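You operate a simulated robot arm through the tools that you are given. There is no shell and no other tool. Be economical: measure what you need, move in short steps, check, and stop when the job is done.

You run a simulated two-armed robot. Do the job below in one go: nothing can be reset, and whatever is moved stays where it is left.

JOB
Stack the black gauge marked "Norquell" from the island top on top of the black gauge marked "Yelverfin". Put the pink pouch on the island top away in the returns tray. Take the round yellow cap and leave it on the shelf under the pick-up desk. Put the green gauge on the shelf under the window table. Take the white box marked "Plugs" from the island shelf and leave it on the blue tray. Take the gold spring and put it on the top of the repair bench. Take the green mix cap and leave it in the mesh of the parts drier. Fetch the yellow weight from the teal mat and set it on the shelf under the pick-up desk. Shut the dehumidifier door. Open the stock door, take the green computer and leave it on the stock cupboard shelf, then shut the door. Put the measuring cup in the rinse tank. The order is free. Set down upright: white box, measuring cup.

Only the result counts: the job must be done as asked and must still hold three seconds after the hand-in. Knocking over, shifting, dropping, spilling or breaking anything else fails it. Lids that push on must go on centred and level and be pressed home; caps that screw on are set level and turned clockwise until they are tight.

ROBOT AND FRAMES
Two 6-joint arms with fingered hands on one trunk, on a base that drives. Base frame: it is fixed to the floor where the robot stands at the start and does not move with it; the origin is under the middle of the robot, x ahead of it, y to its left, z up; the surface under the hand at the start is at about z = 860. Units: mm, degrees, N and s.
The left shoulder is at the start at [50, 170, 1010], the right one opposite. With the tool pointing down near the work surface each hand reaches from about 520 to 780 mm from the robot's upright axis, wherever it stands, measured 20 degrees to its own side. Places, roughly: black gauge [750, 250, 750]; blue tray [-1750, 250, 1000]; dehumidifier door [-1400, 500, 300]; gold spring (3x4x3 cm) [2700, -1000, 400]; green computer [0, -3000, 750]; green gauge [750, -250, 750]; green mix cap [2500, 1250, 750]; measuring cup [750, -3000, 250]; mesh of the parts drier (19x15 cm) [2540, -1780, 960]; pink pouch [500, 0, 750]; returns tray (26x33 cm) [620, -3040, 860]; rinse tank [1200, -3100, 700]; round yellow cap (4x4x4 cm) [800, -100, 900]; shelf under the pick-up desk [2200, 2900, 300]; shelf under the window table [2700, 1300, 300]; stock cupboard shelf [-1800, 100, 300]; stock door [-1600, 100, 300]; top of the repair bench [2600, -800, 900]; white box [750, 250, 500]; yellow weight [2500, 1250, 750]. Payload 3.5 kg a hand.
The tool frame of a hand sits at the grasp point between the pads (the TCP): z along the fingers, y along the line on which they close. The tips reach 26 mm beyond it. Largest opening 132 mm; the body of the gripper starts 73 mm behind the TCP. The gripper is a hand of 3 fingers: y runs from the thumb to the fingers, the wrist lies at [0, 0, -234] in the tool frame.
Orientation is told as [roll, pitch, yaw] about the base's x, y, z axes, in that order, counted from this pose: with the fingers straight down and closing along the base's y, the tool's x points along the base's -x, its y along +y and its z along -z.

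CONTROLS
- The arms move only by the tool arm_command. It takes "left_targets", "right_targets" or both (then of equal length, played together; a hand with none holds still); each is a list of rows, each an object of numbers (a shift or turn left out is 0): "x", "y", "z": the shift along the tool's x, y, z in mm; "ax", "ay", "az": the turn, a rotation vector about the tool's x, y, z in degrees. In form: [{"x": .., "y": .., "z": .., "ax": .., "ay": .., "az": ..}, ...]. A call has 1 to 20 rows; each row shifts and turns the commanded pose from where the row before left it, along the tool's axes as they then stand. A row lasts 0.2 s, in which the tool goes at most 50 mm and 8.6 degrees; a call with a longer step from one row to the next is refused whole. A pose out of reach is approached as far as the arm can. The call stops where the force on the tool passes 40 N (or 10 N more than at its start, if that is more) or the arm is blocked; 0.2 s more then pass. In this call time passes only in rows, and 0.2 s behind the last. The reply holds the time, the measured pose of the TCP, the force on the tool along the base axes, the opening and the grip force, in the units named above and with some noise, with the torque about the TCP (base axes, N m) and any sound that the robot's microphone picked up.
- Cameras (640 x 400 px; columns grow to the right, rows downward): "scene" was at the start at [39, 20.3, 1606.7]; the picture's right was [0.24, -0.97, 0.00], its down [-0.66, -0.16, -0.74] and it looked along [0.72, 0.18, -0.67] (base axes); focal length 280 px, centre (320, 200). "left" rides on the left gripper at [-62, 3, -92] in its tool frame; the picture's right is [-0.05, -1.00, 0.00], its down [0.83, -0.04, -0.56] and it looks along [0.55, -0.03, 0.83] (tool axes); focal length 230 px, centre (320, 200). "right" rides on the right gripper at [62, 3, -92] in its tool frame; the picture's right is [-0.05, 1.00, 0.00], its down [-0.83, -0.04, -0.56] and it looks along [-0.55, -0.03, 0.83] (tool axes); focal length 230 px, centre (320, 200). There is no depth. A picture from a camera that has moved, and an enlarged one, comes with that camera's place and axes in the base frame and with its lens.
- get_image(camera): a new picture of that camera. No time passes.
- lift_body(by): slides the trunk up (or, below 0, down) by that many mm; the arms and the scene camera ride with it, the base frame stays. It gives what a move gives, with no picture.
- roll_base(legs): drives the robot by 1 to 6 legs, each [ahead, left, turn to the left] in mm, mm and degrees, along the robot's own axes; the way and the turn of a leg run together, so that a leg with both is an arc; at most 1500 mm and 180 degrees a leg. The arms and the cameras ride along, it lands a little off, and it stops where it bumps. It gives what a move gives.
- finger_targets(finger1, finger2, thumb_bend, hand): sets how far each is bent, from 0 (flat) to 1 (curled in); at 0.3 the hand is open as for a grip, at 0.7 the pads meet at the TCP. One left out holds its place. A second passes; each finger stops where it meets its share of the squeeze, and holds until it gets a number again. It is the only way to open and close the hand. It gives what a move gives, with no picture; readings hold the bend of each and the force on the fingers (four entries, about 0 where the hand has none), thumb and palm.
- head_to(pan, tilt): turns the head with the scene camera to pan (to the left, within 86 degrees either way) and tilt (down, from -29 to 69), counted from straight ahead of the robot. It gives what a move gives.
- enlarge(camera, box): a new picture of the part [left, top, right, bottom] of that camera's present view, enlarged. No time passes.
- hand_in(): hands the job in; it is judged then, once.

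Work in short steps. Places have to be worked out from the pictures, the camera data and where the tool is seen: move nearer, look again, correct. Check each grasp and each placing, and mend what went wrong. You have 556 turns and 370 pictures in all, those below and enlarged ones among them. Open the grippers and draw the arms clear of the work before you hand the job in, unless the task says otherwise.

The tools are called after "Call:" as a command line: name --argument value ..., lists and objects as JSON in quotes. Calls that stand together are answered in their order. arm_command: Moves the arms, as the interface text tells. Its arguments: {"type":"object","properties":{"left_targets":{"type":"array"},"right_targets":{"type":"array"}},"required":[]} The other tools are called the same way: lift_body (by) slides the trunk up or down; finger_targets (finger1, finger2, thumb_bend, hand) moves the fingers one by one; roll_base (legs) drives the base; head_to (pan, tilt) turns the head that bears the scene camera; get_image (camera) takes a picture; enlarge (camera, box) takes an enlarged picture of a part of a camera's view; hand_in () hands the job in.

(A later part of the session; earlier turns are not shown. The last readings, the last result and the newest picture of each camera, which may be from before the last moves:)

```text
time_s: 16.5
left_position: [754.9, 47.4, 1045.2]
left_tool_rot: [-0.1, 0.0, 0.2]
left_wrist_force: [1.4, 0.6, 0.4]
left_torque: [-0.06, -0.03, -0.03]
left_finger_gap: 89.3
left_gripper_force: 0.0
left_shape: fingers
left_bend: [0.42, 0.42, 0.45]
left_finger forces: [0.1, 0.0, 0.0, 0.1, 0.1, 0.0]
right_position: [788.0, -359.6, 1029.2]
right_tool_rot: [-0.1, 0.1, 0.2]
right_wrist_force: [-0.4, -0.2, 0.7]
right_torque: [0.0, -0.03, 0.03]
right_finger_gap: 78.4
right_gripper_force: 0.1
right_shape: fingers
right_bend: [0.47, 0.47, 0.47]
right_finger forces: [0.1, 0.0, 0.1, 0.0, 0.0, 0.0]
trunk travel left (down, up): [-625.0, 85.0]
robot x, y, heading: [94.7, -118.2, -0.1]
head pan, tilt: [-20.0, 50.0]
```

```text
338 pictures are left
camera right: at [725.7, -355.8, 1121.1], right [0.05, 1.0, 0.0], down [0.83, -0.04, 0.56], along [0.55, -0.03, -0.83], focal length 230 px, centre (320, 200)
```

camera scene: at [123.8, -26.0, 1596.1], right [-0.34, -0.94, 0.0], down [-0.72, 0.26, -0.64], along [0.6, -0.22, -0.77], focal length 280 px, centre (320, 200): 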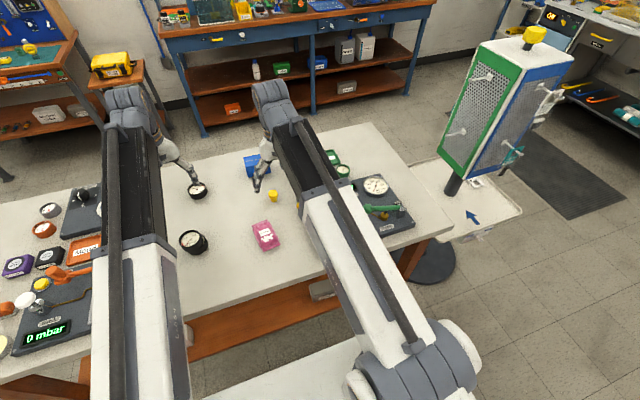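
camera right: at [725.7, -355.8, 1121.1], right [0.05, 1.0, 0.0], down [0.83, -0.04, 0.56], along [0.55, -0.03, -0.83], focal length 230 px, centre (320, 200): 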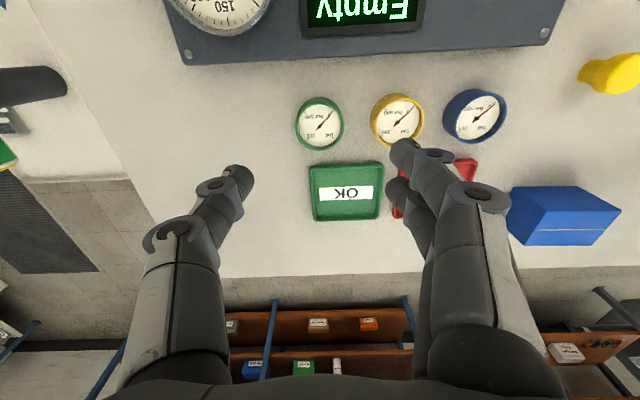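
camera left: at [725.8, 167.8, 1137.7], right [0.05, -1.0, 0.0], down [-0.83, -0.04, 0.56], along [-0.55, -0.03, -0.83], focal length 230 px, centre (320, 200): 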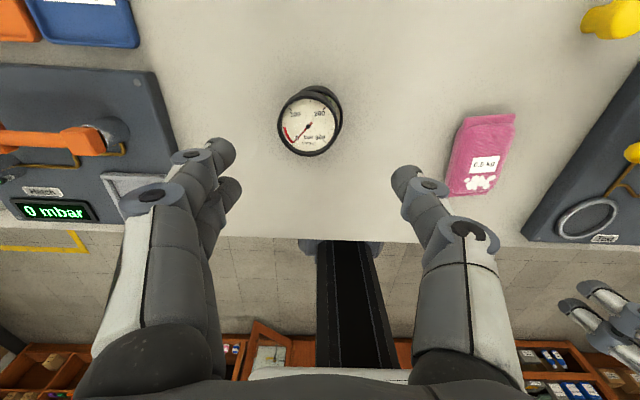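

Aligned over the green gauge [790,-360]. Narrow the fingers and descend partway.

Call:
finger_targets --hand "right" --finger1 0.52 --finger2 0.52 --thumb_bend 0.46

Call:
arm_command --right_targets '[{"x": -2, "z": 40}, {"z": 40}, {"z": 25}]'

Call:
get_image --camera "right"

```text
time_s: 17.5
left_position: [755.9, 47.0, 1044.9]
left_tool_rot: [-0.1, 0.0, 0.2]
left_wrist_force: [-0.5, 0.3, -0.2]
left_torque: [0.0, 0.03, 0.01]
left_finger_gap: 89.1
left_gripper_force: 0.0
left_shape: fingers
left_bend: [0.42, 0.42, 0.45]
left_finger forces: [0.0, 0.1, 0.0, 0.0, 0.1, 0.0]
right_position: [786.8, -359.6, 1029.2]
right_tool_rot: [0.0, 0.0, 0.2]
right_wrist_force: [-0.5, -0.2, -0.4]
right_torque: [-0.01, -0.01, 0.0]
right_finger_gap: 71.7
right_gripper_force: 0.0
right_shape: fingers
right_bend: [0.52, 0.52, 0.46]
right_finger forces: [0.0, 0.0, 0.1, 0.0, 0.0, 0.0]
trunk travel left (down, up): [-625.0, 85.0]
robot x, y, heading: [94.6, -118.1, 0.4]
head pan, tilt: [-20.0, 50.0]
```

```text
time_s: 18.3
left_position: [756.2, 45.1, 1045.0]
left_tool_rot: [0.0, 0.0, 0.2]
left_wrist_force: [0.1, -0.2, 0.8]
left_torque: [-0.01, -0.02, 0.01]
left_finger_gap: 89.3
left_gripper_force: 0.0
left_shape: fingers
left_bend: [0.42, 0.42, 0.45]
left_finger forces: [0.1, 0.1, 0.0, 0.0, 0.1, 0.0]
right_position: [786.0, -360.8, 925.7]
right_tool_rot: [-0.1, 0.0, 0.2]
right_wrist_force: [-0.6, -0.1, 0.4]
right_torque: [-0.01, 0.01, 0.01]
right_finger_gap: 71.6
right_gripper_force: 0.0
right_shape: fingers
right_bend: [0.52, 0.52, 0.46]
right_finger forces: [0.1, 0.0, 0.0, 0.0, 0.0, 0.0]
trunk travel left (down, up): [-625.0, 85.0]
robot x, y, heading: [91.0, -121.0, 0.2]
head pan, tilt: [-20.0, 50.0]
```

```text
337 pictures are left
camera right: at [725.5, -356.6, 1018.6], right [0.05, 1.0, 0.0], down [0.83, -0.04, 0.56], along [0.55, -0.03, -0.83], focal length 230 px, centre (320, 200)
```

right: 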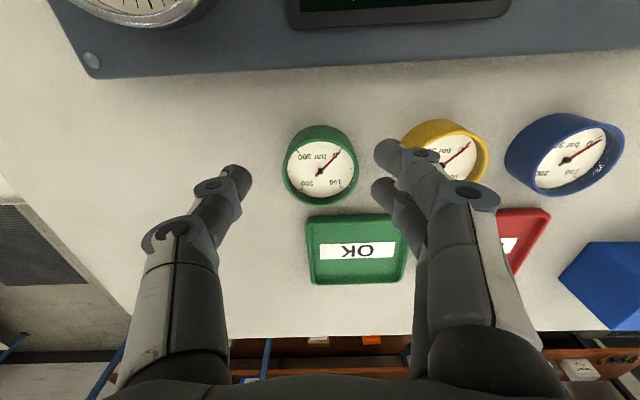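

Clearances are fine; shift 2 mm away from the yellow gauge, descend to z ≈ 893.

Call:
arm_command --right_targets '[{"x": -1, "y": -2, "z": 15}, {"z": 17}]'

Call:
get_image --camera "right"

```text
time_s: 18.9
left_position: [756.9, 46.5, 1045.0]
left_tool_rot: [-0.1, 0.0, 0.2]
left_wrist_force: [-0.5, 0.8, 0.2]
left_torque: [-0.03, 0.03, -0.03]
left_finger_gap: 89.4
left_gripper_force: 0.1
left_shape: fingers
left_bend: [0.42, 0.42, 0.45]
left_finger forces: [0.1, 0.0, 0.1, 0.1, 0.0, 0.0]
right_position: [788.6, -361.9, 894.0]
right_tool_rot: [0.0, 0.0, 0.2]
right_wrist_force: [0.3, -0.4, -0.8]
right_torque: [0.01, 0.03, -0.04]
right_finger_gap: 71.4
right_gripper_force: 0.0
right_shape: fingers
right_bend: [0.52, 0.52, 0.46]
right_finger forces: [0.1, 0.1, 0.1, 0.0, 0.0, 0.0]
trunk travel left (down, up): [-625.0, 85.0]
robot x, y, heading: [94.2, -122.5, 0.4]
head pan, tilt: [-20.0, 50.0]
```

```text
336 pictures are left
camera right: at [727.9, -358.7, 986.1], right [0.05, 1.0, 0.0], down [0.83, -0.04, 0.56], along [0.55, -0.03, -0.83], focal length 230 px, centre (320, 200)
```

right: 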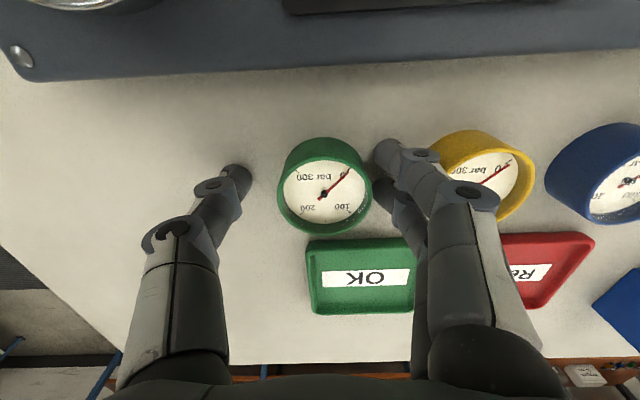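

Fingers are around it; close.

Call:
finger_targets --hand "right" --finger1 0.7 --finger2 0.7 --thumb_bend 0.7

Call:
arm_command --right_targets '[{"z": -30}, {"z": -45}, {"z": -45}, {"z": -45}]'

Call:
get_image --camera "right"

```text
time_s: 19.9
left_position: [755.6, 46.1, 1045.9]
left_tool_rot: [0.0, 0.0, 0.1]
left_wrist_force: [0.4, -0.1, -0.9]
left_torque: [0.04, 0.02, 0.03]
left_finger_gap: 89.3
left_gripper_force: 0.0
left_shape: fingers
left_bend: [0.42, 0.42, 0.45]
left_finger forces: [0.1, 0.0, 0.1, 0.1, 0.1, 0.0]
right_position: [789.7, -362.2, 894.6]
right_tool_rot: [0.0, 0.1, 0.2]
right_wrist_force: [-0.1, 0.1, 0.0]
right_torque: [0.0, 0.01, -0.03]
right_finger_gap: 41.1
right_gripper_force: 18.6
right_shape: fingers
right_bend: [0.62, 0.6, 0.61]
right_finger forces: [8.2, 10.6, 0.0, 0.0, 18.2, 0.0]
trunk travel left (down, up): [-625.0, 85.0]
robot x, y, heading: [91.4, -123.8, 0.2]
head pan, tilt: [-20.0, 50.0]
```

```text
time_s: 20.9
left_position: [755.7, 47.5, 1044.0]
left_tool_rot: [0.0, 0.0, 0.2]
left_wrist_force: [0.0, 0.1, 0.6]
left_torque: [0.0, 0.0, 0.02]
left_finger_gap: 88.8
left_gripper_force: 0.0
left_shape: fingers
left_bend: [0.42, 0.42, 0.45]
left_finger forces: [0.0, 0.0, 0.0, 0.0, 0.1, 0.0]
right_position: [788.9, -361.1, 1057.2]
right_tool_rot: [0.0, -0.1, 0.2]
right_wrist_force: [-0.4, 0.8, -1.5]
right_torque: [0.05, 0.0, -0.02]
right_finger_gap: 41.1
right_gripper_force: 18.2
right_shape: fingers
right_bend: [0.62, 0.6, 0.61]
right_finger forces: [8.2, 10.5, 0.1, 0.1, 18.3, 0.1]
trunk travel left (down, up): [-625.0, 85.0]
robot x, y, heading: [93.7, -119.2, 0.3]
head pan, tilt: [-20.0, 50.0]
```

```text
335 pictures are left
camera right: at [727.3, -357.6, 1149.0], right [0.05, 1.0, 0.0], down [0.83, -0.04, 0.55], along [0.55, -0.03, -0.83], focal length 230 px, centre (320, 200)
```

right: 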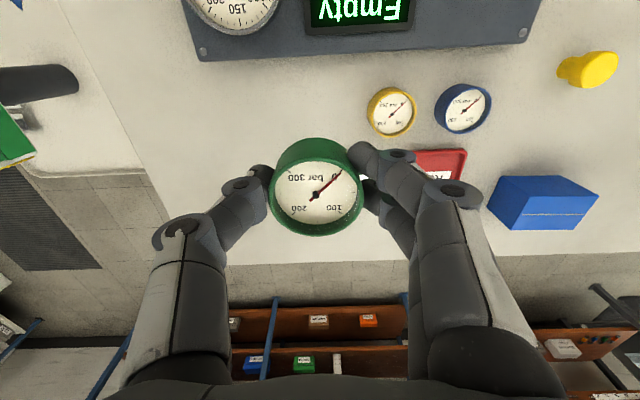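

Green gauge held. Now bring the left hand toward the yellow cap at about [760,-90].

Call:
arm_command --left_targets '[{"y": -45}, {"y": -45}, {"x": -4, "y": -45}]'

Call:
get_image --camera "left"

```text
time_s: 21.7
left_position: [758.4, -87.7, 1044.4]
left_tool_rot: [0.0, 0.0, 0.1]
left_wrist_force: [0.6, -0.2, -0.3]
left_torque: [0.02, 0.01, -0.02]
left_finger_gap: 89.4
left_gripper_force: 0.1
left_shape: fingers
left_bend: [0.42, 0.42, 0.45]
left_finger forces: [0.0, 0.0, 0.0, 0.0, 0.0, 0.0]
right_position: [789.0, -361.6, 1056.5]
right_tool_rot: [0.0, 0.0, 0.3]
right_wrist_force: [-0.2, -0.1, -0.9]
right_torque: [0.02, -0.02, -0.01]
right_finger_gap: 41.1
right_gripper_force: 18.6
right_shape: fingers
right_bend: [0.62, 0.6, 0.61]
right_finger forces: [8.3, 10.6, 0.1, 0.0, 18.2, 0.1]
trunk travel left (down, up): [-625.0, 85.0]
robot x, y, heading: [89.1, -122.1, 0.0]
head pan, tilt: [-20.0, 50.0]
```

```text
334 pictures are left
camera left: at [820.1, -84.8, 1135.9], right [0.06, -1.0, 0.0], down [-0.83, -0.05, 0.56], along [-0.55, -0.03, -0.83], focal length 230 px, centre (320, 200)
```

left: 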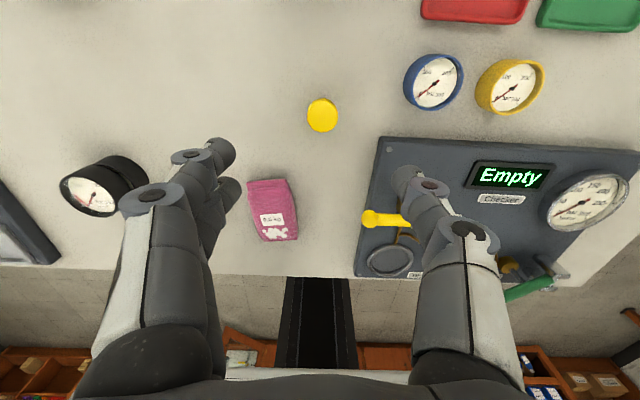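

Cap at ≈[763,-89]. Descend.

Call:
arm_command --left_targets '[{"x": -5, "y": -2, "z": 45}, {"z": 45}, {"z": 30}]'

Call:
get_image --camera "left"

```text
time_s: 22.5
left_position: [765.5, -90.1, 924.0]
left_tool_rot: [0.0, 0.1, 0.2]
left_wrist_force: [0.4, -0.1, -0.2]
left_torque: [-0.01, -0.01, 0.02]
left_finger_gap: 89.3
left_gripper_force: 0.0
left_shape: fingers
left_bend: [0.42, 0.42, 0.45]
left_finger forces: [0.0, 0.1, 0.1, 0.1, 0.0, 0.0]
right_position: [789.3, -361.6, 1057.6]
right_tool_rot: [0.0, 0.0, 0.2]
right_wrist_force: [0.5, -0.6, -2.0]
right_torque: [0.0, -0.01, 0.01]
right_finger_gap: 41.1
right_gripper_force: 18.6
right_shape: fingers
right_bend: [0.62, 0.6, 0.61]
right_finger forces: [8.1, 10.7, 0.1, 0.0, 18.2, 0.1]
trunk travel left (down, up): [-625.0, 85.0]
robot x, y, heading: [93.1, -120.8, 0.2]
head pan, tilt: [-20.0, 50.0]
```

```text
333 pictures are left
camera left: at [826.9, -88.2, 1016.3], right [0.05, -1.0, 0.0], down [-0.83, -0.05, 0.56], along [-0.55, -0.03, -0.83], focal length 230 px, centre (320, 200)
```

left: 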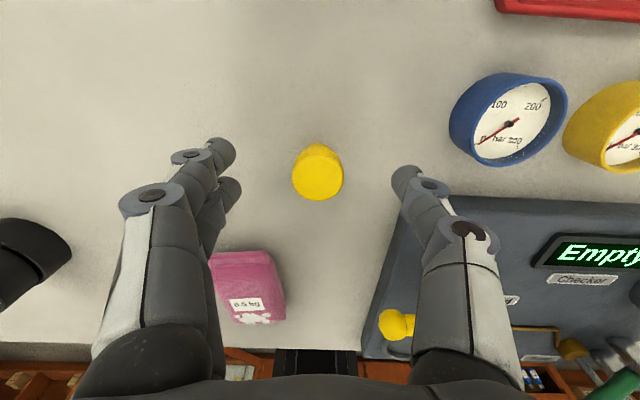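

Call:
arm_command --left_targets '[{"z": 16}, {"z": 16}]'

Call:
finger_targets --hand "left" --finger1 0.75 --finger2 0.75 --thumb_bend 0.75

Call:
arm_command --left_targets '[{"z": -30}, {"z": -45}, {"z": -45}, {"z": -45}]'

Call:
get_image --camera "left"

```text
time_s: 23.1
left_position: [765.1, -91.6, 891.4]
left_tool_rot: [0.0, 0.0, 0.3]
left_wrist_force: [0.3, 0.0, 1.9]
left_torque: [-0.1, -0.04, 0.0]
left_finger_gap: 89.5
left_gripper_force: 1.3
left_shape: fingers
left_bend: [0.42, 0.42, 0.45]
left_finger forces: [0.0, 0.0, 0.1, 0.0, 2.2, 0.0]
right_position: [788.5, -360.5, 1056.4]
right_tool_rot: [0.0, -0.1, 0.2]
right_wrist_force: [0.0, -0.1, -0.7]
right_torque: [-0.03, -0.01, 0.0]
right_finger_gap: 41.3
right_gripper_force: 18.4
right_shape: fingers
right_bend: [0.62, 0.6, 0.61]
right_finger forces: [8.2, 10.6, 0.0, 0.0, 18.1, 0.0]
trunk travel left (down, up): [-625.0, 85.0]
robot x, y, heading: [88.8, -121.8, 0.1]
head pan, tilt: [-20.0, 50.0]
```

```text
time_s: 24.1
left_position: [765.8, -89.7, 891.5]
left_tool_rot: [-0.1, 0.1, 0.2]
left_wrist_force: [0.4, 0.2, -0.5]
left_torque: [0.01, -0.01, 0.01]
left_finger_gap: 5.6
left_gripper_force: 13.4
left_shape: fingers
left_bend: [0.74, 0.7, 0.69]
left_finger forces: [3.2, 10.9, 0.0, 0.1, 12.7, 0.0]
right_position: [788.7, -360.8, 1055.8]
right_tool_rot: [0.0, 0.1, 0.2]
right_wrist_force: [0.6, 0.5, -1.8]
right_torque: [0.0, 0.01, -0.02]
right_finger_gap: 41.1
right_gripper_force: 18.2
right_shape: fingers
right_bend: [0.62, 0.6, 0.61]
right_finger forces: [8.2, 10.6, 0.0, 0.1, 18.1, 0.0]
trunk travel left (down, up): [-625.0, 85.0]
robot x, y, heading: [92.9, -119.0, 0.4]
head pan, tilt: [-20.0, 50.0]
```

```text
time_s: 25.1
left_position: [766.0, -88.0, 1058.8]
left_tool_rot: [-0.1, -0.1, 0.2]
left_wrist_force: [0.5, 0.4, -0.1]
left_torque: [-0.01, -0.02, 0.0]
left_finger_gap: 5.5
left_gripper_force: 12.9
left_shape: fingers
left_bend: [0.74, 0.7, 0.69]
left_finger forces: [2.9, 11.0, 0.1, 0.0, 12.7, 0.0]
right_position: [789.2, -360.4, 1056.6]
right_tool_rot: [0.0, 0.0, 0.1]
right_wrist_force: [0.4, 0.0, 0.7]
right_torque: [0.0, 0.01, -0.02]
right_finger_gap: 41.1
right_gripper_force: 18.4
right_shape: fingers
right_bend: [0.62, 0.6, 0.61]
right_finger forces: [8.3, 10.6, 0.0, 0.0, 18.3, 0.0]
trunk travel left (down, up): [-625.0, 85.0]
robot x, y, heading: [91.8, -119.6, 0.0]
head pan, tilt: [-20.0, 50.0]
```

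```text
332 pictures are left
camera left: at [827.4, -85.9, 1151.5], right [0.05, -1.0, 0.0], down [-0.83, -0.05, 0.56], along [-0.55, -0.03, -0.83], focal length 230 px, centre (320, 200)
```

left: 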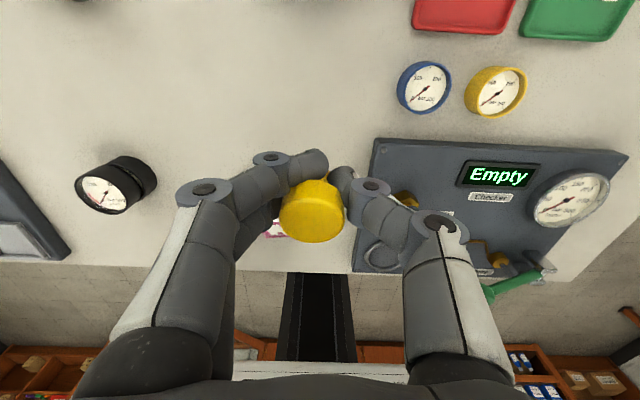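

Call:
enlarge --camera "left" --box '[240, 130, 420, 270]'

Call:
get_image --camera "right"

Call:
get_image --camera "scene"

```text
2.86 times, centred on (330, 200) of left
camera zoom: at [827.4, -85.9, 1151.5], right [0.05, -1.0, 0.0], down [-0.83, -0.05, 0.56], along [-0.55, -0.03, -0.83], focal length 657 px, centre (291, 200)
```

zoom: 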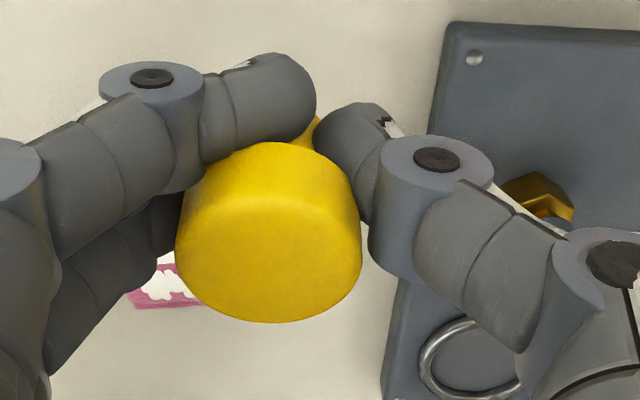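

```text
330 pictures are left
camera right: at [727.5, -357.8, 1148.5], right [0.05, 1.0, 0.0], down [0.83, -0.04, 0.56], along [0.55, -0.03, -0.83], focal length 230 px, centre (320, 200)
```

right: 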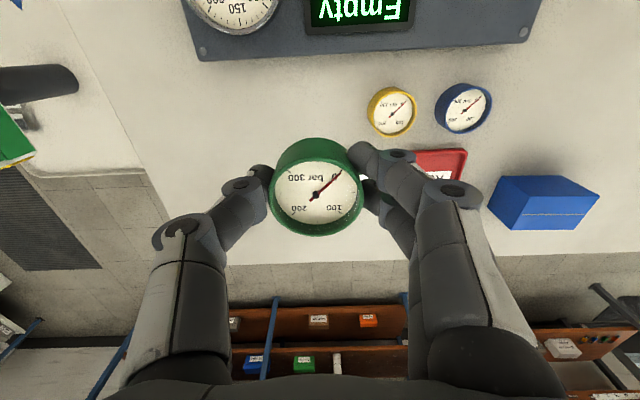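

```text
329 pictures are left
camera scene: at [122.5, -146.6, 1596.1], right [-0.34, -0.94, 0.0], down [-0.72, 0.26, -0.64], along [0.6, -0.22, -0.77], focal length 280 px, centre (320, 200)
```

scene: 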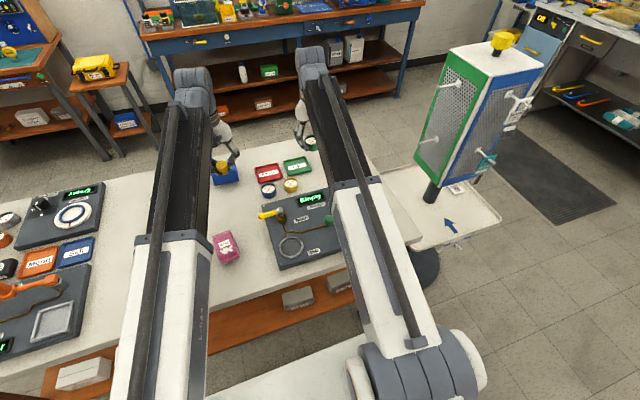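

The cap is pinched at its stem, off-centre. Set it back down and regrasp higher on the head.

Call:
arm_command --left_targets '[{"z": 45}, {"z": 45}, {"z": 45}, {"z": 28}]'

Call:
arm_command --left_targets '[{"z": 4}]'

Call:
get_image --camera "left"

```text
time_s: 26.1
left_position: [766.1, -87.8, 896.2]
left_tool_rot: [0.1, 0.0, 0.2]
left_wrist_force: [0.1, -0.7, 0.2]
left_torque: [0.0, -0.03, -0.02]
left_finger_gap: 5.1
left_gripper_force: 13.7
left_shape: fingers
left_bend: [0.74, 0.7, 0.69]
left_finger forces: [2.7, 11.2, 0.0, 0.0, 12.7, 0.1]
right_position: [791.1, -360.9, 1056.2]
right_tool_rot: [0.0, 0.0, 0.3]
right_wrist_force: [0.8, 0.2, -0.6]
right_torque: [-0.02, 0.02, 0.01]
right_finger_gap: 41.2
right_gripper_force: 18.4
right_shape: fingers
right_bend: [0.62, 0.6, 0.61]
right_finger forces: [8.1, 10.6, 0.0, 0.0, 18.2, 0.1]
trunk travel left (down, up): [-625.0, 85.0]
robot x, y, heading: [95.6, -122.4, 0.1]
head pan, tilt: [-20.0, 50.0]
```

```text
time_s: 26.5
left_position: [765.8, -87.8, 891.9]
left_tool_rot: [-0.1, 0.1, 0.2]
left_wrist_force: [0.6, -0.7, -0.7]
left_torque: [0.0, -0.02, 0.04]
left_finger_gap: 5.2
left_gripper_force: 13.6
left_shape: fingers
left_bend: [0.74, 0.7, 0.69]
left_finger forces: [2.7, 11.1, 0.1, 0.0, 12.6, 0.0]
right_position: [789.2, -361.7, 1055.8]
right_tool_rot: [0.0, 0.0, 0.1]
right_wrist_force: [0.9, 0.5, -0.5]
right_torque: [-0.04, 0.0, 0.02]
right_finger_gap: 40.9
right_gripper_force: 18.8
right_shape: fingers
right_bend: [0.62, 0.6, 0.61]
right_finger forces: [8.2, 10.6, 0.0, 0.0, 18.1, 0.1]
trunk travel left (down, up): [-625.0, 85.0]
robot x, y, heading: [90.5, -122.9, 0.1]
head pan, tilt: [-20.0, 50.0]
```

```text
328 pictures are left
camera left: at [827.9, -85.9, 984.0], right [0.05, -1.0, 0.0], down [-0.83, -0.05, 0.56], along [-0.55, -0.03, -0.83], focal length 230 px, centre (320, 200)
```

left: 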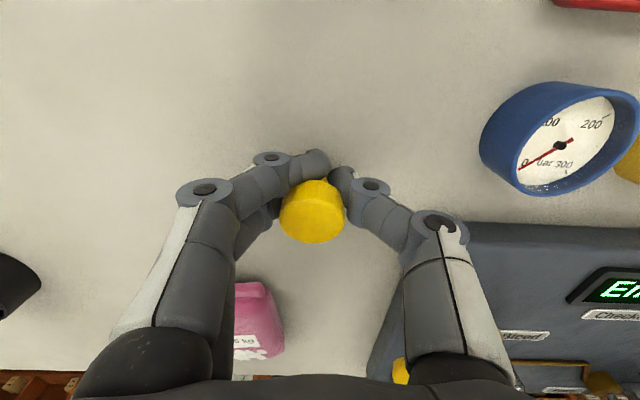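

Call:
finger_targets --hand "left" --finger1 0.5 --finger2 0.5 --thumb_bend 0.5

Call:
get_image --camera "left"

```text
time_s: 27.5
left_position: [765.7, -88.5, 892.7]
left_tool_rot: [0.0, -0.1, 0.2]
left_wrist_force: [2.9, 2.1, 12.6]
left_torque: [-0.35, -0.05, 0.09]
left_finger_gap: 64.4
left_gripper_force: 6.3
left_shape: fingers
left_bend: [0.5, 0.5, 0.51]
left_finger forces: [0.4, 0.8, 0.0, 0.1, 11.2, 0.0]
right_position: [789.2, -361.1, 1056.3]
right_tool_rot: [0.0, -0.1, 0.3]
right_wrist_force: [0.5, 0.1, -1.7]
right_torque: [0.01, 0.04, -0.02]
right_finger_gap: 41.4
right_gripper_force: 18.1
right_shape: fingers
right_bend: [0.62, 0.6, 0.61]
right_finger forces: [8.2, 10.6, 0.0, 0.0, 18.2, 0.1]
trunk travel left (down, up): [-625.0, 85.0]
robot x, y, heading: [90.1, -119.5, 0.1]
head pan, tilt: [-20.0, 50.0]
```

```text
327 pictures are left
camera left: at [827.6, -85.6, 985.2], right [0.06, -1.0, 0.0], down [-0.83, -0.05, 0.55], along [-0.55, -0.03, -0.83], focal length 230 px, centre (320, 200)
```

left: 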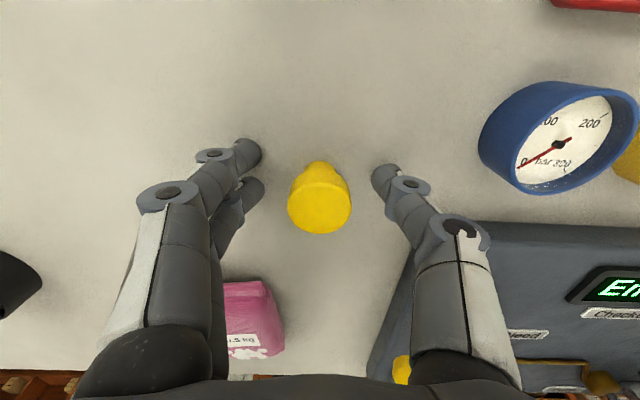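

Thumb tip touched the table. Raise 13 mm and regrip on the head.

Call:
arm_command --left_targets '[{"z": -13, "x": -1}]'

Call:
finger_targets --hand "left" --finger1 0.75 --finger2 0.75 --thumb_bend 0.75

Call:
get_image --camera "left"

```text
time_s: 27.9
left_position: [765.7, -88.3, 904.0]
left_tool_rot: [0.0, 0.2, 0.1]
left_wrist_force: [0.5, -0.5, 0.1]
left_torque: [-0.01, 0.0, 0.01]
left_finger_gap: 67.0
left_gripper_force: 0.0
left_shape: fingers
left_bend: [0.5, 0.5, 0.5]
left_finger forces: [0.1, 0.0, 0.1, 0.1, 0.1, 0.0]
right_position: [788.9, -361.4, 1057.1]
right_tool_rot: [0.1, 0.0, 0.2]
right_wrist_force: [1.0, 0.5, -0.5]
right_torque: [-0.04, -0.02, 0.0]
right_finger_gap: 41.1
right_gripper_force: 18.8
right_shape: fingers
right_bend: [0.62, 0.6, 0.61]
right_finger forces: [8.2, 10.6, 0.0, 0.1, 18.1, 0.1]
trunk travel left (down, up): [-625.0, 85.0]
robot x, y, heading: [91.5, -120.3, 0.2]
head pan, tilt: [-20.0, 50.0]
```

```text
time_s: 28.9
left_position: [767.1, -88.7, 904.9]
left_tool_rot: [0.0, 0.0, 0.2]
left_wrist_force: [0.1, 0.4, -0.1]
left_torque: [0.0, 0.0, 0.01]
left_finger_gap: 20.0
left_gripper_force: 17.4
left_shape: fingers
left_bend: [0.72, 0.68, 0.66]
left_finger forces: [6.8, 11.3, 0.0, 0.1, 16.9, 0.0]
right_position: [787.9, -361.5, 1056.5]
right_tool_rot: [-0.1, 0.0, 0.1]
right_wrist_force: [0.0, 0.0, -1.5]
right_torque: [-0.02, -0.01, -0.01]
right_finger_gap: 41.4
right_gripper_force: 18.6
right_shape: fingers
right_bend: [0.62, 0.6, 0.61]
right_finger forces: [8.2, 10.7, 0.0, 0.0, 18.3, 0.1]
trunk travel left (down, up): [-625.0, 85.0]
robot x, y, heading: [91.4, -119.6, 0.3]
head pan, tilt: [-20.0, 50.0]
```

```text
326 pictures are left
camera left: at [828.7, -86.3, 996.4], right [0.05, -1.0, 0.0], down [-0.83, -0.05, 0.56], along [-0.55, -0.03, -0.83], focal length 230 px, centre (320, 200)
```

left: 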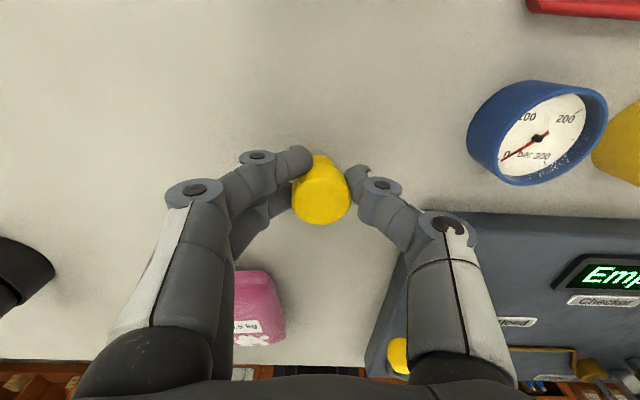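

Good grip. Lift, then back away from the island and look around to the left.

Call:
arm_command --left_targets '[{"z": -30}, {"z": -45}, {"z": -45}, {"z": -45}]'

Call:
roll_base --legs '[[-300, 0, 0]]'

Call:
head_to --pan 45 --tilt 25

Call:
get_image --camera "scene"

Call:
get_image --camera "left"

```text
time_s: 29.9
left_position: [764.0, -90.8, 1069.9]
left_tool_rot: [0.0, 0.0, 0.2]
left_wrist_force: [-0.3, 0.2, -0.1]
left_torque: [0.03, 0.0, -0.01]
left_finger_gap: 20.1
left_gripper_force: 17.5
left_shape: fingers
left_bend: [0.72, 0.68, 0.66]
left_finger forces: [7.1, 11.5, 0.1, 0.0, 17.0, 0.0]
right_position: [789.1, -360.2, 1057.0]
right_tool_rot: [0.0, -0.1, 0.2]
right_wrist_force: [-0.2, 1.2, -1.3]
right_torque: [0.01, 0.02, 0.0]
right_finger_gap: 41.4
right_gripper_force: 18.1
right_shape: fingers
right_bend: [0.62, 0.6, 0.61]
right_finger forces: [8.1, 10.6, 0.0, 0.0, 18.1, 0.0]
trunk travel left (down, up): [-625.0, 85.0]
robot x, y, heading: [92.1, -119.8, 0.4]
head pan, tilt: [-20.0, 50.0]
```

```text
time_s: 32.0
left_position: [460.2, -91.2, 1070.0]
left_tool_rot: [0.0, 0.0, 0.3]
left_wrist_force: [-0.5, -0.2, -0.8]
left_torque: [0.02, 0.0, -0.01]
left_finger_gap: 20.3
left_gripper_force: 17.8
left_shape: fingers
left_bend: [0.72, 0.68, 0.66]
left_finger forces: [7.0, 11.4, 0.1, 0.0, 16.9, 0.0]
right_position: [487.5, -360.4, 1056.4]
right_tool_rot: [0.0, 0.0, 0.3]
right_wrist_force: [0.6, 0.4, -1.1]
right_torque: [0.0, 0.01, 0.0]
right_finger_gap: 41.1
right_gripper_force: 18.7
right_shape: fingers
right_bend: [0.62, 0.6, 0.61]
right_finger forces: [8.1, 10.6, 0.0, 0.1, 18.2, 0.1]
trunk travel left (down, up): [-625.0, 85.0]
robot x, y, heading: [-211.5, -119.9, 0.3]
head pan, tilt: [-20.0, 50.0]
```

```text
time_s: 33.4
left_position: [461.2, -89.7, 1069.8]
left_tool_rot: [0.0, 0.0, 0.3]
left_wrist_force: [-0.3, 0.0, 0.1]
left_torque: [0.02, -0.03, 0.01]
left_finger_gap: 20.0
left_gripper_force: 17.6
left_shape: fingers
left_bend: [0.72, 0.68, 0.66]
left_finger forces: [7.0, 11.5, 0.0, 0.0, 16.9, 0.1]
right_position: [487.0, -361.5, 1056.2]
right_tool_rot: [-0.1, 0.0, 0.3]
right_wrist_force: [-0.5, -0.2, -0.8]
right_torque: [-0.02, 0.03, -0.02]
right_finger_gap: 41.1
right_gripper_force: 18.8
right_shape: fingers
right_bend: [0.62, 0.6, 0.61]
right_finger forces: [8.2, 10.6, 0.0, 0.0, 18.1, 0.1]
trunk travel left (down, up): [-625.0, 85.0]
robot x, y, heading: [-213.0, -118.8, -0.0]
head pan, tilt: [45.0, 25.0]
```

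```text
325 pictures are left
camera scene: at [-187.7, -56.4, 1633.6], right [0.71, -0.7, 0.0], down [-0.3, -0.3, -0.91], along [0.64, 0.64, -0.42], focal length 280 px, centre (320, 200)
```

scene: 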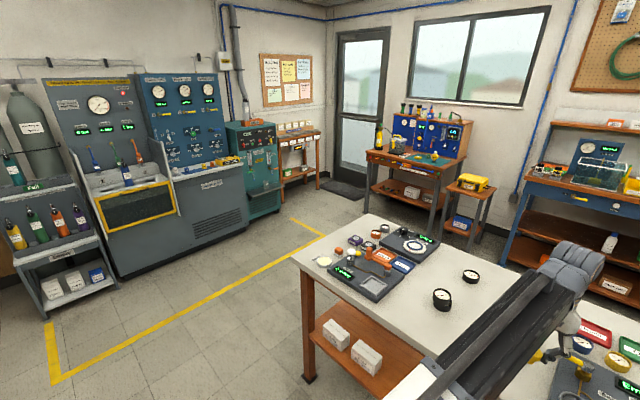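

```text
324 pictures are left
camera left: at [523.1, -88.2, 1161.9], right [0.06, -1.0, 0.0], down [-0.83, -0.05, 0.56], along [-0.55, -0.03, -0.83], focal length 230 px, centre (320, 200)
```

left: 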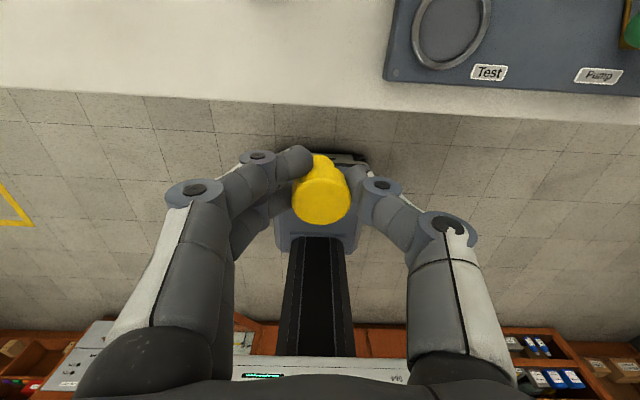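

Lane left of the island is clear (machines' fronts at y≈2400). Drive back, left, then ahead toward the window table.

Call:
roll_base --legs '[[-120, 0, 0], [0, 1400, 0], [1400, 0, 0]]'

Call:
head_to --pan 0 --tilt 30

Call:
get_image --camera "scene"

```text
time_s: 47.8
left_position: [1715.7, 1311.8, 1068.6]
left_tool_rot: [-0.1, -0.1, -1.2]
left_wrist_force: [0.0, 0.7, -0.5]
left_torque: [-0.01, -0.04, -0.02]
left_finger_gap: 20.2
left_gripper_force: 17.3
left_shape: fingers
left_bend: [0.72, 0.68, 0.66]
left_finger forces: [7.1, 11.5, 0.1, 0.1, 16.9, 0.1]
right_position: [1735.6, 1040.9, 1055.2]
right_tool_rot: [0.0, 0.0, -1.2]
right_wrist_force: [0.2, 0.4, -1.3]
right_torque: [0.02, -0.03, 0.0]
right_finger_gap: 41.0
right_gripper_force: 18.3
right_shape: fingers
right_bend: [0.62, 0.6, 0.61]
right_finger forces: [8.2, 10.6, 0.0, 0.0, 18.2, 0.0]
trunk travel left (down, up): [-625.0, 85.0]
robot x, y, heading: [1043.3, 1300.6, -0.9]
head pan, tilt: [45.0, 25.0]
```

```text
time_s: 48.9
left_position: [1717.4, 1311.4, 1069.3]
left_tool_rot: [0.1, 0.1, -1.2]
left_wrist_force: [-0.4, 0.0, -1.2]
left_torque: [0.04, -0.01, 0.0]
left_finger_gap: 20.2
left_gripper_force: 17.7
left_shape: fingers
left_bend: [0.72, 0.68, 0.66]
left_finger forces: [7.0, 11.5, 0.1, 0.1, 17.0, 0.1]
right_position: [1735.9, 1041.4, 1056.6]
right_tool_rot: [-0.1, -0.1, -1.1]
right_wrist_force: [0.3, -1.0, -0.2]
right_torque: [0.0, 0.03, -0.03]
right_finger_gap: 41.2
right_gripper_force: 18.5
right_shape: fingers
right_bend: [0.62, 0.59, 0.61]
right_finger forces: [8.1, 10.6, 0.0, 0.1, 18.2, 0.0]
trunk travel left (down, up): [-625.0, 85.0]
robot x, y, heading: [1044.1, 1299.6, -1.1]
head pan, tilt: [0.0, 30.0]
```

```text
323 pictures are left
camera scene: at [1092.6, 1297.2, 1625.7], right [-0.02, -1.0, 0.0], down [-0.5, 0.01, -0.87], along [0.87, -0.02, -0.5], focal length 280 px, centre (320, 200)
```

scene: 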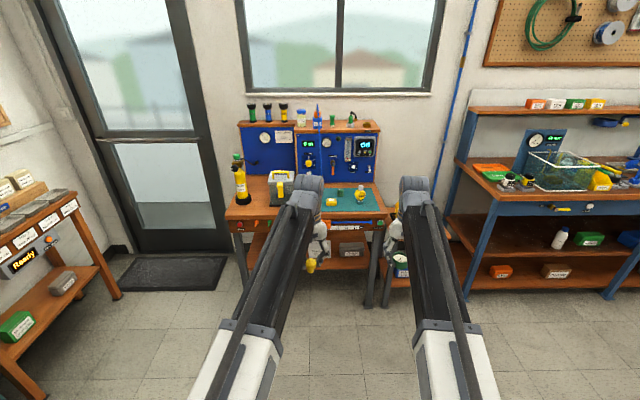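

Table front edge ≈ x 2400, top ≈ z 765. Drive 550 closer and look at the shelf.

Call:
roll_base --legs '[[520, 0, 1]]'

Call:
head_to --pan 0 --tilt 45

Call:
get_image --camera "scene"

Call:
get_image --camera "right"

```text
time_s: 52.0
left_position: [2246.1, 1320.3, 1069.9]
left_tool_rot: [0.0, 0.0, 0.0]
left_wrist_force: [0.3, 0.3, 0.2]
left_torque: [0.01, 0.04, 0.01]
left_finger_gap: 20.1
left_gripper_force: 17.6
left_shape: fingers
left_bend: [0.72, 0.68, 0.66]
left_finger forces: [7.0, 11.5, 0.0, 0.1, 16.9, 0.0]
right_position: [2269.1, 1049.9, 1055.6]
right_tool_rot: [-0.1, 0.0, 0.0]
right_wrist_force: [0.0, 0.0, -1.5]
right_torque: [-0.01, 0.05, -0.03]
right_finger_gap: 41.2
right_gripper_force: 18.5
right_shape: fingers
right_bend: [0.62, 0.59, 0.61]
right_finger forces: [8.2, 10.6, 0.0, 0.0, 18.2, 0.0]
trunk travel left (down, up): [-625.0, 85.0]
robot x, y, heading: [1575.6, 1292.9, -0.1]
head pan, tilt: [0.0, 30.0]
```

```text
time_s: 52.8
left_position: [2246.1, 1319.9, 1069.0]
left_tool_rot: [0.0, 0.1, -0.1]
left_wrist_force: [-0.5, -0.5, -0.5]
left_torque: [0.01, -0.01, -0.02]
left_finger_gap: 20.2
left_gripper_force: 17.1
left_shape: fingers
left_bend: [0.72, 0.68, 0.66]
left_finger forces: [7.1, 11.5, 0.1, 0.0, 16.9, 0.0]
right_position: [2268.8, 1049.4, 1055.2]
right_tool_rot: [0.0, 0.0, -0.1]
right_wrist_force: [-0.9, 0.6, -0.9]
right_torque: [0.0, 0.03, 0.04]
right_finger_gap: 41.3
right_gripper_force: 18.7
right_shape: fingers
right_bend: [0.62, 0.59, 0.61]
right_finger forces: [8.2, 10.5, 0.0, 0.0, 18.2, 0.1]
trunk travel left (down, up): [-625.0, 85.0]
robot x, y, heading: [1573.0, 1295.3, 0.1]
head pan, tilt: [0.0, 45.0]
```

```text
322 pictures are left
camera scene: at [1612.8, 1292.6, 1603.1], right [0.0, -1.0, 0.0], down [-0.71, 0.0, -0.71], along [0.71, 0.0, -0.71], focal length 280 px, centre (320, 200)
```

scene: 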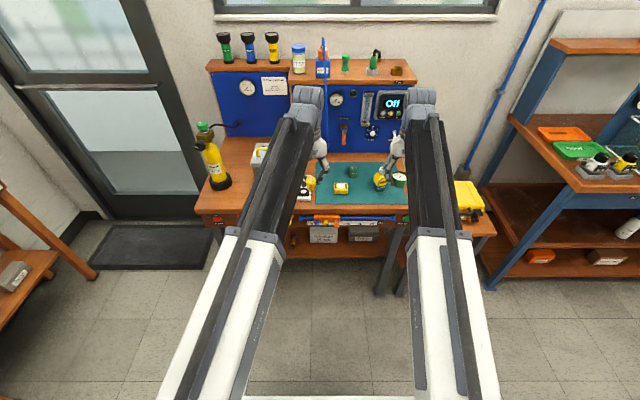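

```text
321 pictures are left
camera right: at [2207.8, 1052.8, 1148.4], right [0.05, 1.0, 0.0], down [0.83, -0.04, 0.55], along [0.55, -0.03, -0.83], focal length 230 px, centre (320, 200)
```

right: 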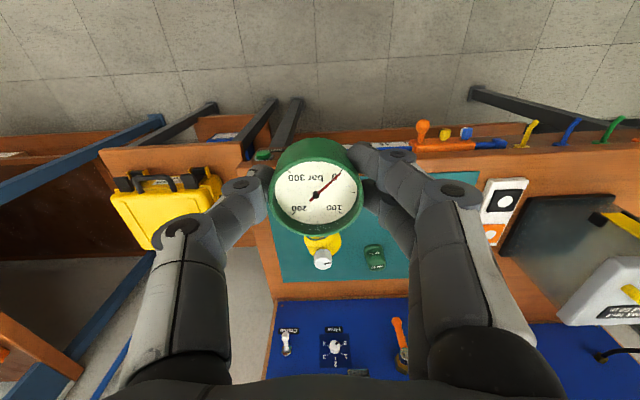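

Table top ≈ z 815 with front x≈2335. Back off 100 mm and lower the trunk to view the shelf.

Call:
roll_base --legs '[[-120, 0, 0]]'

Call:
lift_body --by -560

Call:
head_to --pan -10 --tilt 35

Call:
get_image --camera "scene"

Call:
get_image --camera "right"

```text
time_s: 54.0
left_position: [2126.4, 1320.0, 1070.1]
left_tool_rot: [0.0, 0.0, 0.0]
left_wrist_force: [-0.2, 0.0, -0.1]
left_torque: [0.01, -0.03, 0.03]
left_finger_gap: 20.0
left_gripper_force: 17.4
left_shape: fingers
left_bend: [0.72, 0.68, 0.66]
left_finger forces: [7.0, 11.6, 0.0, 0.0, 17.0, 0.1]
right_position: [2149.0, 1050.6, 1057.8]
right_tool_rot: [0.1, -0.1, 0.0]
right_wrist_force: [-0.3, -0.1, -0.7]
right_torque: [0.01, -0.02, 0.02]
right_finger_gap: 41.0
right_gripper_force: 18.6
right_shape: fingers
right_bend: [0.62, 0.59, 0.61]
right_finger forces: [8.2, 10.6, 0.1, 0.1, 18.2, 0.1]
trunk travel left (down, up): [-625.0, 85.0]
robot x, y, heading: [1453.3, 1291.7, 0.2]
head pan, tilt: [0.0, 45.0]
```

```text
refused: -560 is not a number from -400 to 400
```

```text
time_s: 54.7
left_position: [2125.1, 1320.4, 1070.2]
left_tool_rot: [-0.1, 0.1, 0.0]
left_wrist_force: [-0.4, -0.5, 0.7]
left_torque: [0.01, 0.01, 0.05]
left_finger_gap: 20.2
left_gripper_force: 17.7
left_shape: fingers
left_bend: [0.72, 0.68, 0.66]
left_finger forces: [7.1, 11.6, 0.0, 0.0, 16.9, 0.0]
right_position: [2150.3, 1050.2, 1055.9]
right_tool_rot: [0.1, 0.0, 0.0]
right_wrist_force: [0.4, -0.1, 0.0]
right_torque: [-0.01, 0.02, 0.01]
right_finger_gap: 41.1
right_gripper_force: 18.4
right_shape: fingers
right_bend: [0.62, 0.59, 0.61]
right_finger forces: [8.2, 10.6, 0.1, 0.0, 18.1, 0.1]
trunk travel left (down, up): [-625.0, 85.0]
robot x, y, heading: [1456.0, 1292.3, 0.3]
head pan, tilt: [-10.0, 35.0]
```

```text
320 pictures are left
camera scene: at [1498.4, 1277.4, 1617.8], right [-0.17, -0.99, 0.0], down [-0.57, 0.1, -0.82], along [0.81, -0.14, -0.57], focal length 280 px, centre (320, 200)
```

scene: 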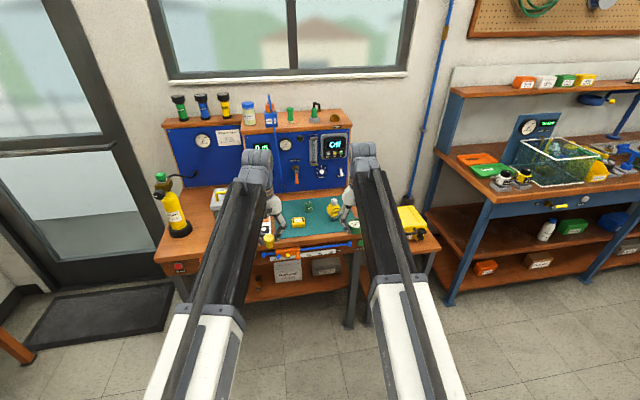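

```text
319 pictures are left
camera right: at [2088.5, 1053.8, 1148.5], right [0.05, 1.0, 0.0], down [0.83, -0.04, 0.55], along [0.55, -0.03, -0.83], focal length 230 px, centre (320, 200)
```

right: 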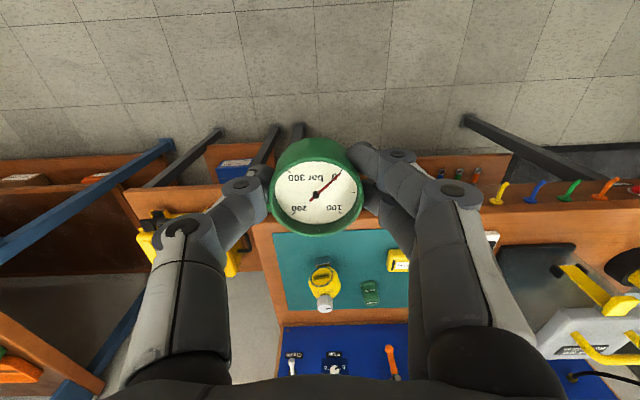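

Lower the trunk in two steps.

Call:
lift_body --by -400

Call:
head_to --pan 0 --tilt 30

Call:
get_image --camera "scene"

Call:
get_image --camera "right"

```text
time_s: 58.6
left_position: [2124.9, 1319.7, 670.0]
left_tool_rot: [0.1, 0.1, 0.0]
left_wrist_force: [0.3, 0.2, -0.2]
left_torque: [0.01, -0.01, 0.0]
left_finger_gap: 20.1
left_gripper_force: 18.2
left_shape: fingers
left_bend: [0.72, 0.68, 0.66]
left_finger forces: [7.0, 11.5, 0.0, 0.1, 16.8, 0.1]
right_position: [2149.8, 1050.7, 656.2]
right_tool_rot: [0.1, 0.0, 0.0]
right_wrist_force: [0.6, -0.2, -0.8]
right_torque: [0.01, 0.03, 0.0]
right_finger_gap: 41.1
right_gripper_force: 18.7
right_shape: fingers
right_bend: [0.62, 0.59, 0.61]
right_finger forces: [8.2, 10.6, 0.0, 0.0, 18.3, 0.0]
trunk travel left (down, up): [-225.0, 485.0]
robot x, y, heading: [1452.7, 1293.1, 0.3]
head pan, tilt: [-10.0, 35.0]
```

```text
time_s: 59.3
left_position: [2125.6, 1320.4, 670.3]
left_tool_rot: [-0.1, -0.1, 0.0]
left_wrist_force: [0.4, -0.5, 0.2]
left_torque: [0.02, 0.0, 0.01]
left_finger_gap: 19.9
left_gripper_force: 18.0
left_shape: fingers
left_bend: [0.72, 0.68, 0.66]
left_finger forces: [7.0, 11.5, 0.0, 0.0, 16.8, 0.0]
right_position: [2149.3, 1050.8, 656.3]
right_tool_rot: [0.0, 0.0, 0.0]
right_wrist_force: [0.4, 0.2, -0.6]
right_torque: [0.01, -0.02, -0.02]
right_finger_gap: 41.1
right_gripper_force: 18.4
right_shape: fingers
right_bend: [0.62, 0.59, 0.61]
right_finger forces: [8.1, 10.6, 0.0, 0.0, 18.2, 0.1]
trunk travel left (down, up): [-225.0, 485.0]
robot x, y, heading: [1452.5, 1294.7, 0.1]
head pan, tilt: [0.0, 30.0]
```

```text
318 pictures are left
camera scene: at [1502.2, 1292.6, 1225.6], right [0.0, -1.0, 0.0], down [-0.5, 0.0, -0.87], along [0.87, 0.0, -0.5], focal length 280 px, centre (320, 200)
```

scene: 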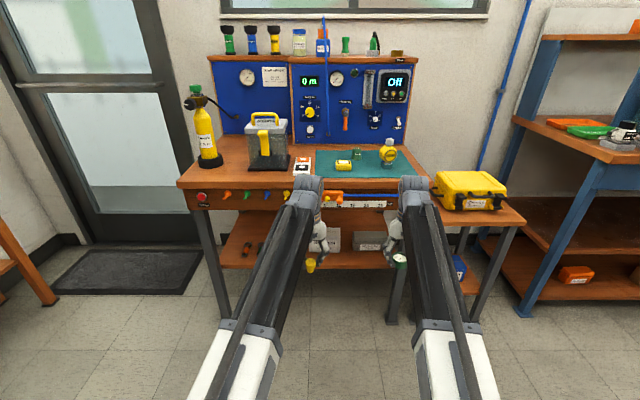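

```text
317 pictures are left
camera right: at [2088.6, 1053.8, 748.5], right [0.05, 1.0, 0.0], down [0.83, -0.04, 0.55], along [0.55, -0.03, -0.83], focal length 230 px, centre (320, 200)
```

right: 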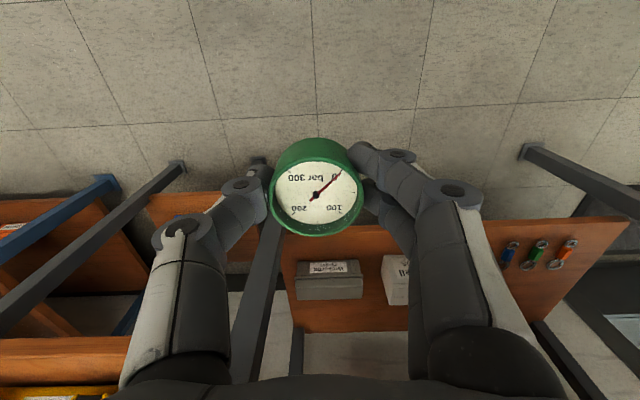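

Lower further 150 and look.

Call:
lift_body --by -150

Call:
get_image --camera "scene"

Call:
get_image --camera "right"

```text
time_s: 61.0
left_position: [2126.2, 1320.5, 519.5]
left_tool_rot: [0.0, -0.1, 0.0]
left_wrist_force: [-0.4, 0.1, -0.2]
left_torque: [0.03, -0.01, 0.0]
left_finger_gap: 20.2
left_gripper_force: 17.6
left_shape: fingers
left_bend: [0.72, 0.68, 0.66]
left_finger forces: [7.0, 11.5, 0.0, 0.1, 16.9, 0.0]
right_position: [2150.5, 1049.7, 506.5]
right_tool_rot: [0.0, 0.0, 0.0]
right_wrist_force: [-0.1, 0.1, -0.5]
right_torque: [-0.03, 0.0, -0.01]
right_finger_gap: 41.2
right_gripper_force: 18.6
right_shape: fingers
right_bend: [0.62, 0.59, 0.61]
right_finger forces: [8.1, 10.7, 0.0, 0.0, 18.3, 0.0]
trunk travel left (down, up): [-75.0, 635.0]
robot x, y, heading: [1453.0, 1291.9, 0.2]
head pan, tilt: [0.0, 30.0]
```

```text
316 pictures are left
camera scene: at [1502.2, 1292.7, 1075.7], right [0.0, -1.0, 0.0], down [-0.5, 0.0, -0.87], along [0.87, 0.0, -0.5], focal length 280 px, centre (320, 200)
```

scene: 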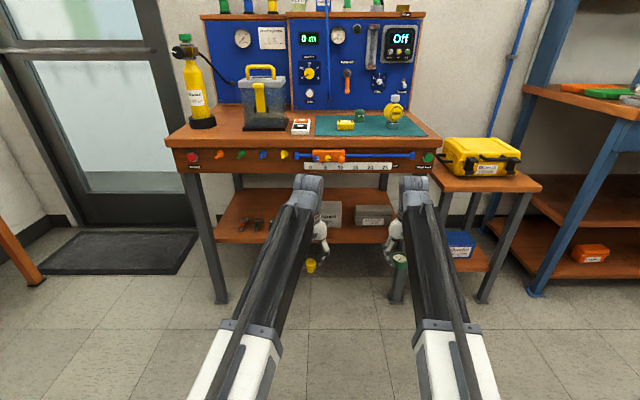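

```text
315 pictures are left
camera right: at [2088.5, 1053.8, 598.5], right [0.05, 1.0, 0.0], down [0.83, -0.04, 0.55], along [0.55, -0.03, -0.83], focal length 230 px, centre (320, 200)
```

right: 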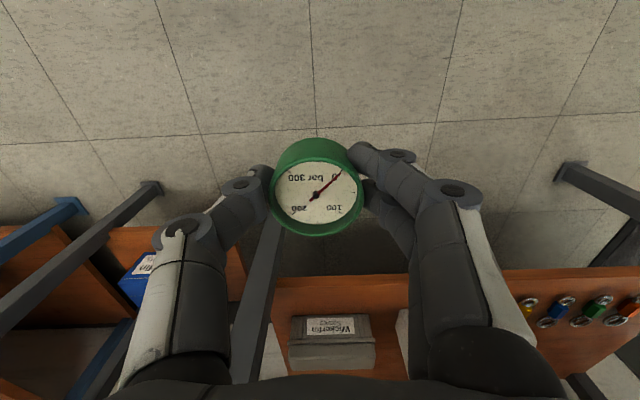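

Shelf ≈ z 355, front edge x≈2400, boxes start ≈2520. Tilt the right tool 30° (fingers forward) and retract/lower the left arm so it clears the table apron.

Call:
arm_command --left_targets '[{"x": 45}, {"x": 45}, {"x": 45}, {"z": 40}, {"z": 40}, {"z": 40}]' --right_targets '[{"ay": -7.5}, {"ay": -7.5}, {"ay": -7.5}, {"ay": -7.5}, {"z": 0}, {"z": 0}]'

Call:
get_image --camera "scene"

Call:
get_image --camera "right"

```text
time_s: 62.4
left_position: [1989.3, 1321.5, 397.0]
left_tool_rot: [0.0, 0.0, 0.1]
left_wrist_force: [0.1, 0.1, -0.1]
left_torque: [-0.03, -0.03, -0.01]
left_finger_gap: 20.2
left_gripper_force: 17.4
left_shape: fingers
left_bend: [0.72, 0.68, 0.66]
left_finger forces: [7.1, 11.6, 0.1, 0.0, 16.5, 0.0]
right_position: [2149.2, 1050.3, 505.9]
right_tool_rot: [0.0, -30.0, 0.0]
right_wrist_force: [0.4, -0.3, -1.3]
right_torque: [-0.02, 0.01, -0.03]
right_finger_gap: 41.2
right_gripper_force: 19.0
right_shape: fingers
right_bend: [0.62, 0.59, 0.61]
right_finger forces: [8.3, 10.7, 0.1, 0.1, 18.2, 0.1]
trunk travel left (down, up): [-75.0, 635.0]
robot x, y, heading: [1454.3, 1294.8, 0.3]
head pan, tilt: [0.0, 30.0]
```

```text
314 pictures are left
camera scene: at [1502.1, 1292.7, 1075.7], right [0.0, -1.0, 0.0], down [-0.5, 0.0, -0.87], along [0.87, 0.0, -0.5], focal length 280 px, centre (320, 200)
```

scene: 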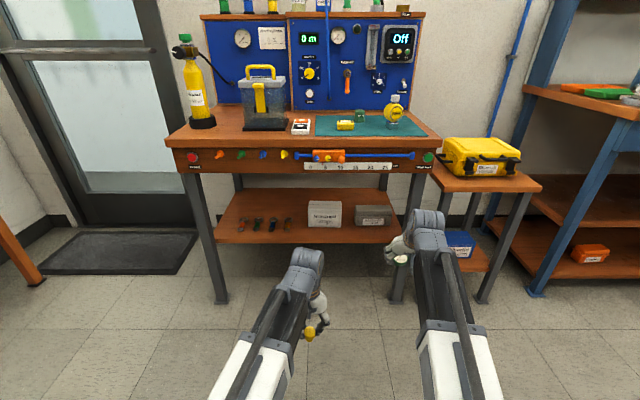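

```text
313 pictures are left
camera right: at [2050.4, 1053.6, 555.3], right [0.04, 1.0, 0.03], down [0.44, -0.04, 0.9], along [0.9, -0.03, -0.44], focal length 230 px, centre (320, 200)
```

right: 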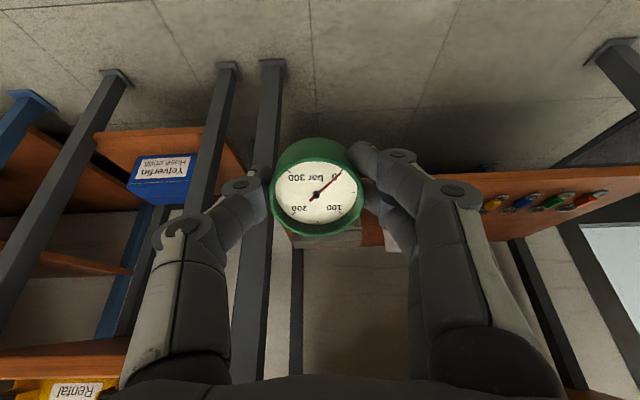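

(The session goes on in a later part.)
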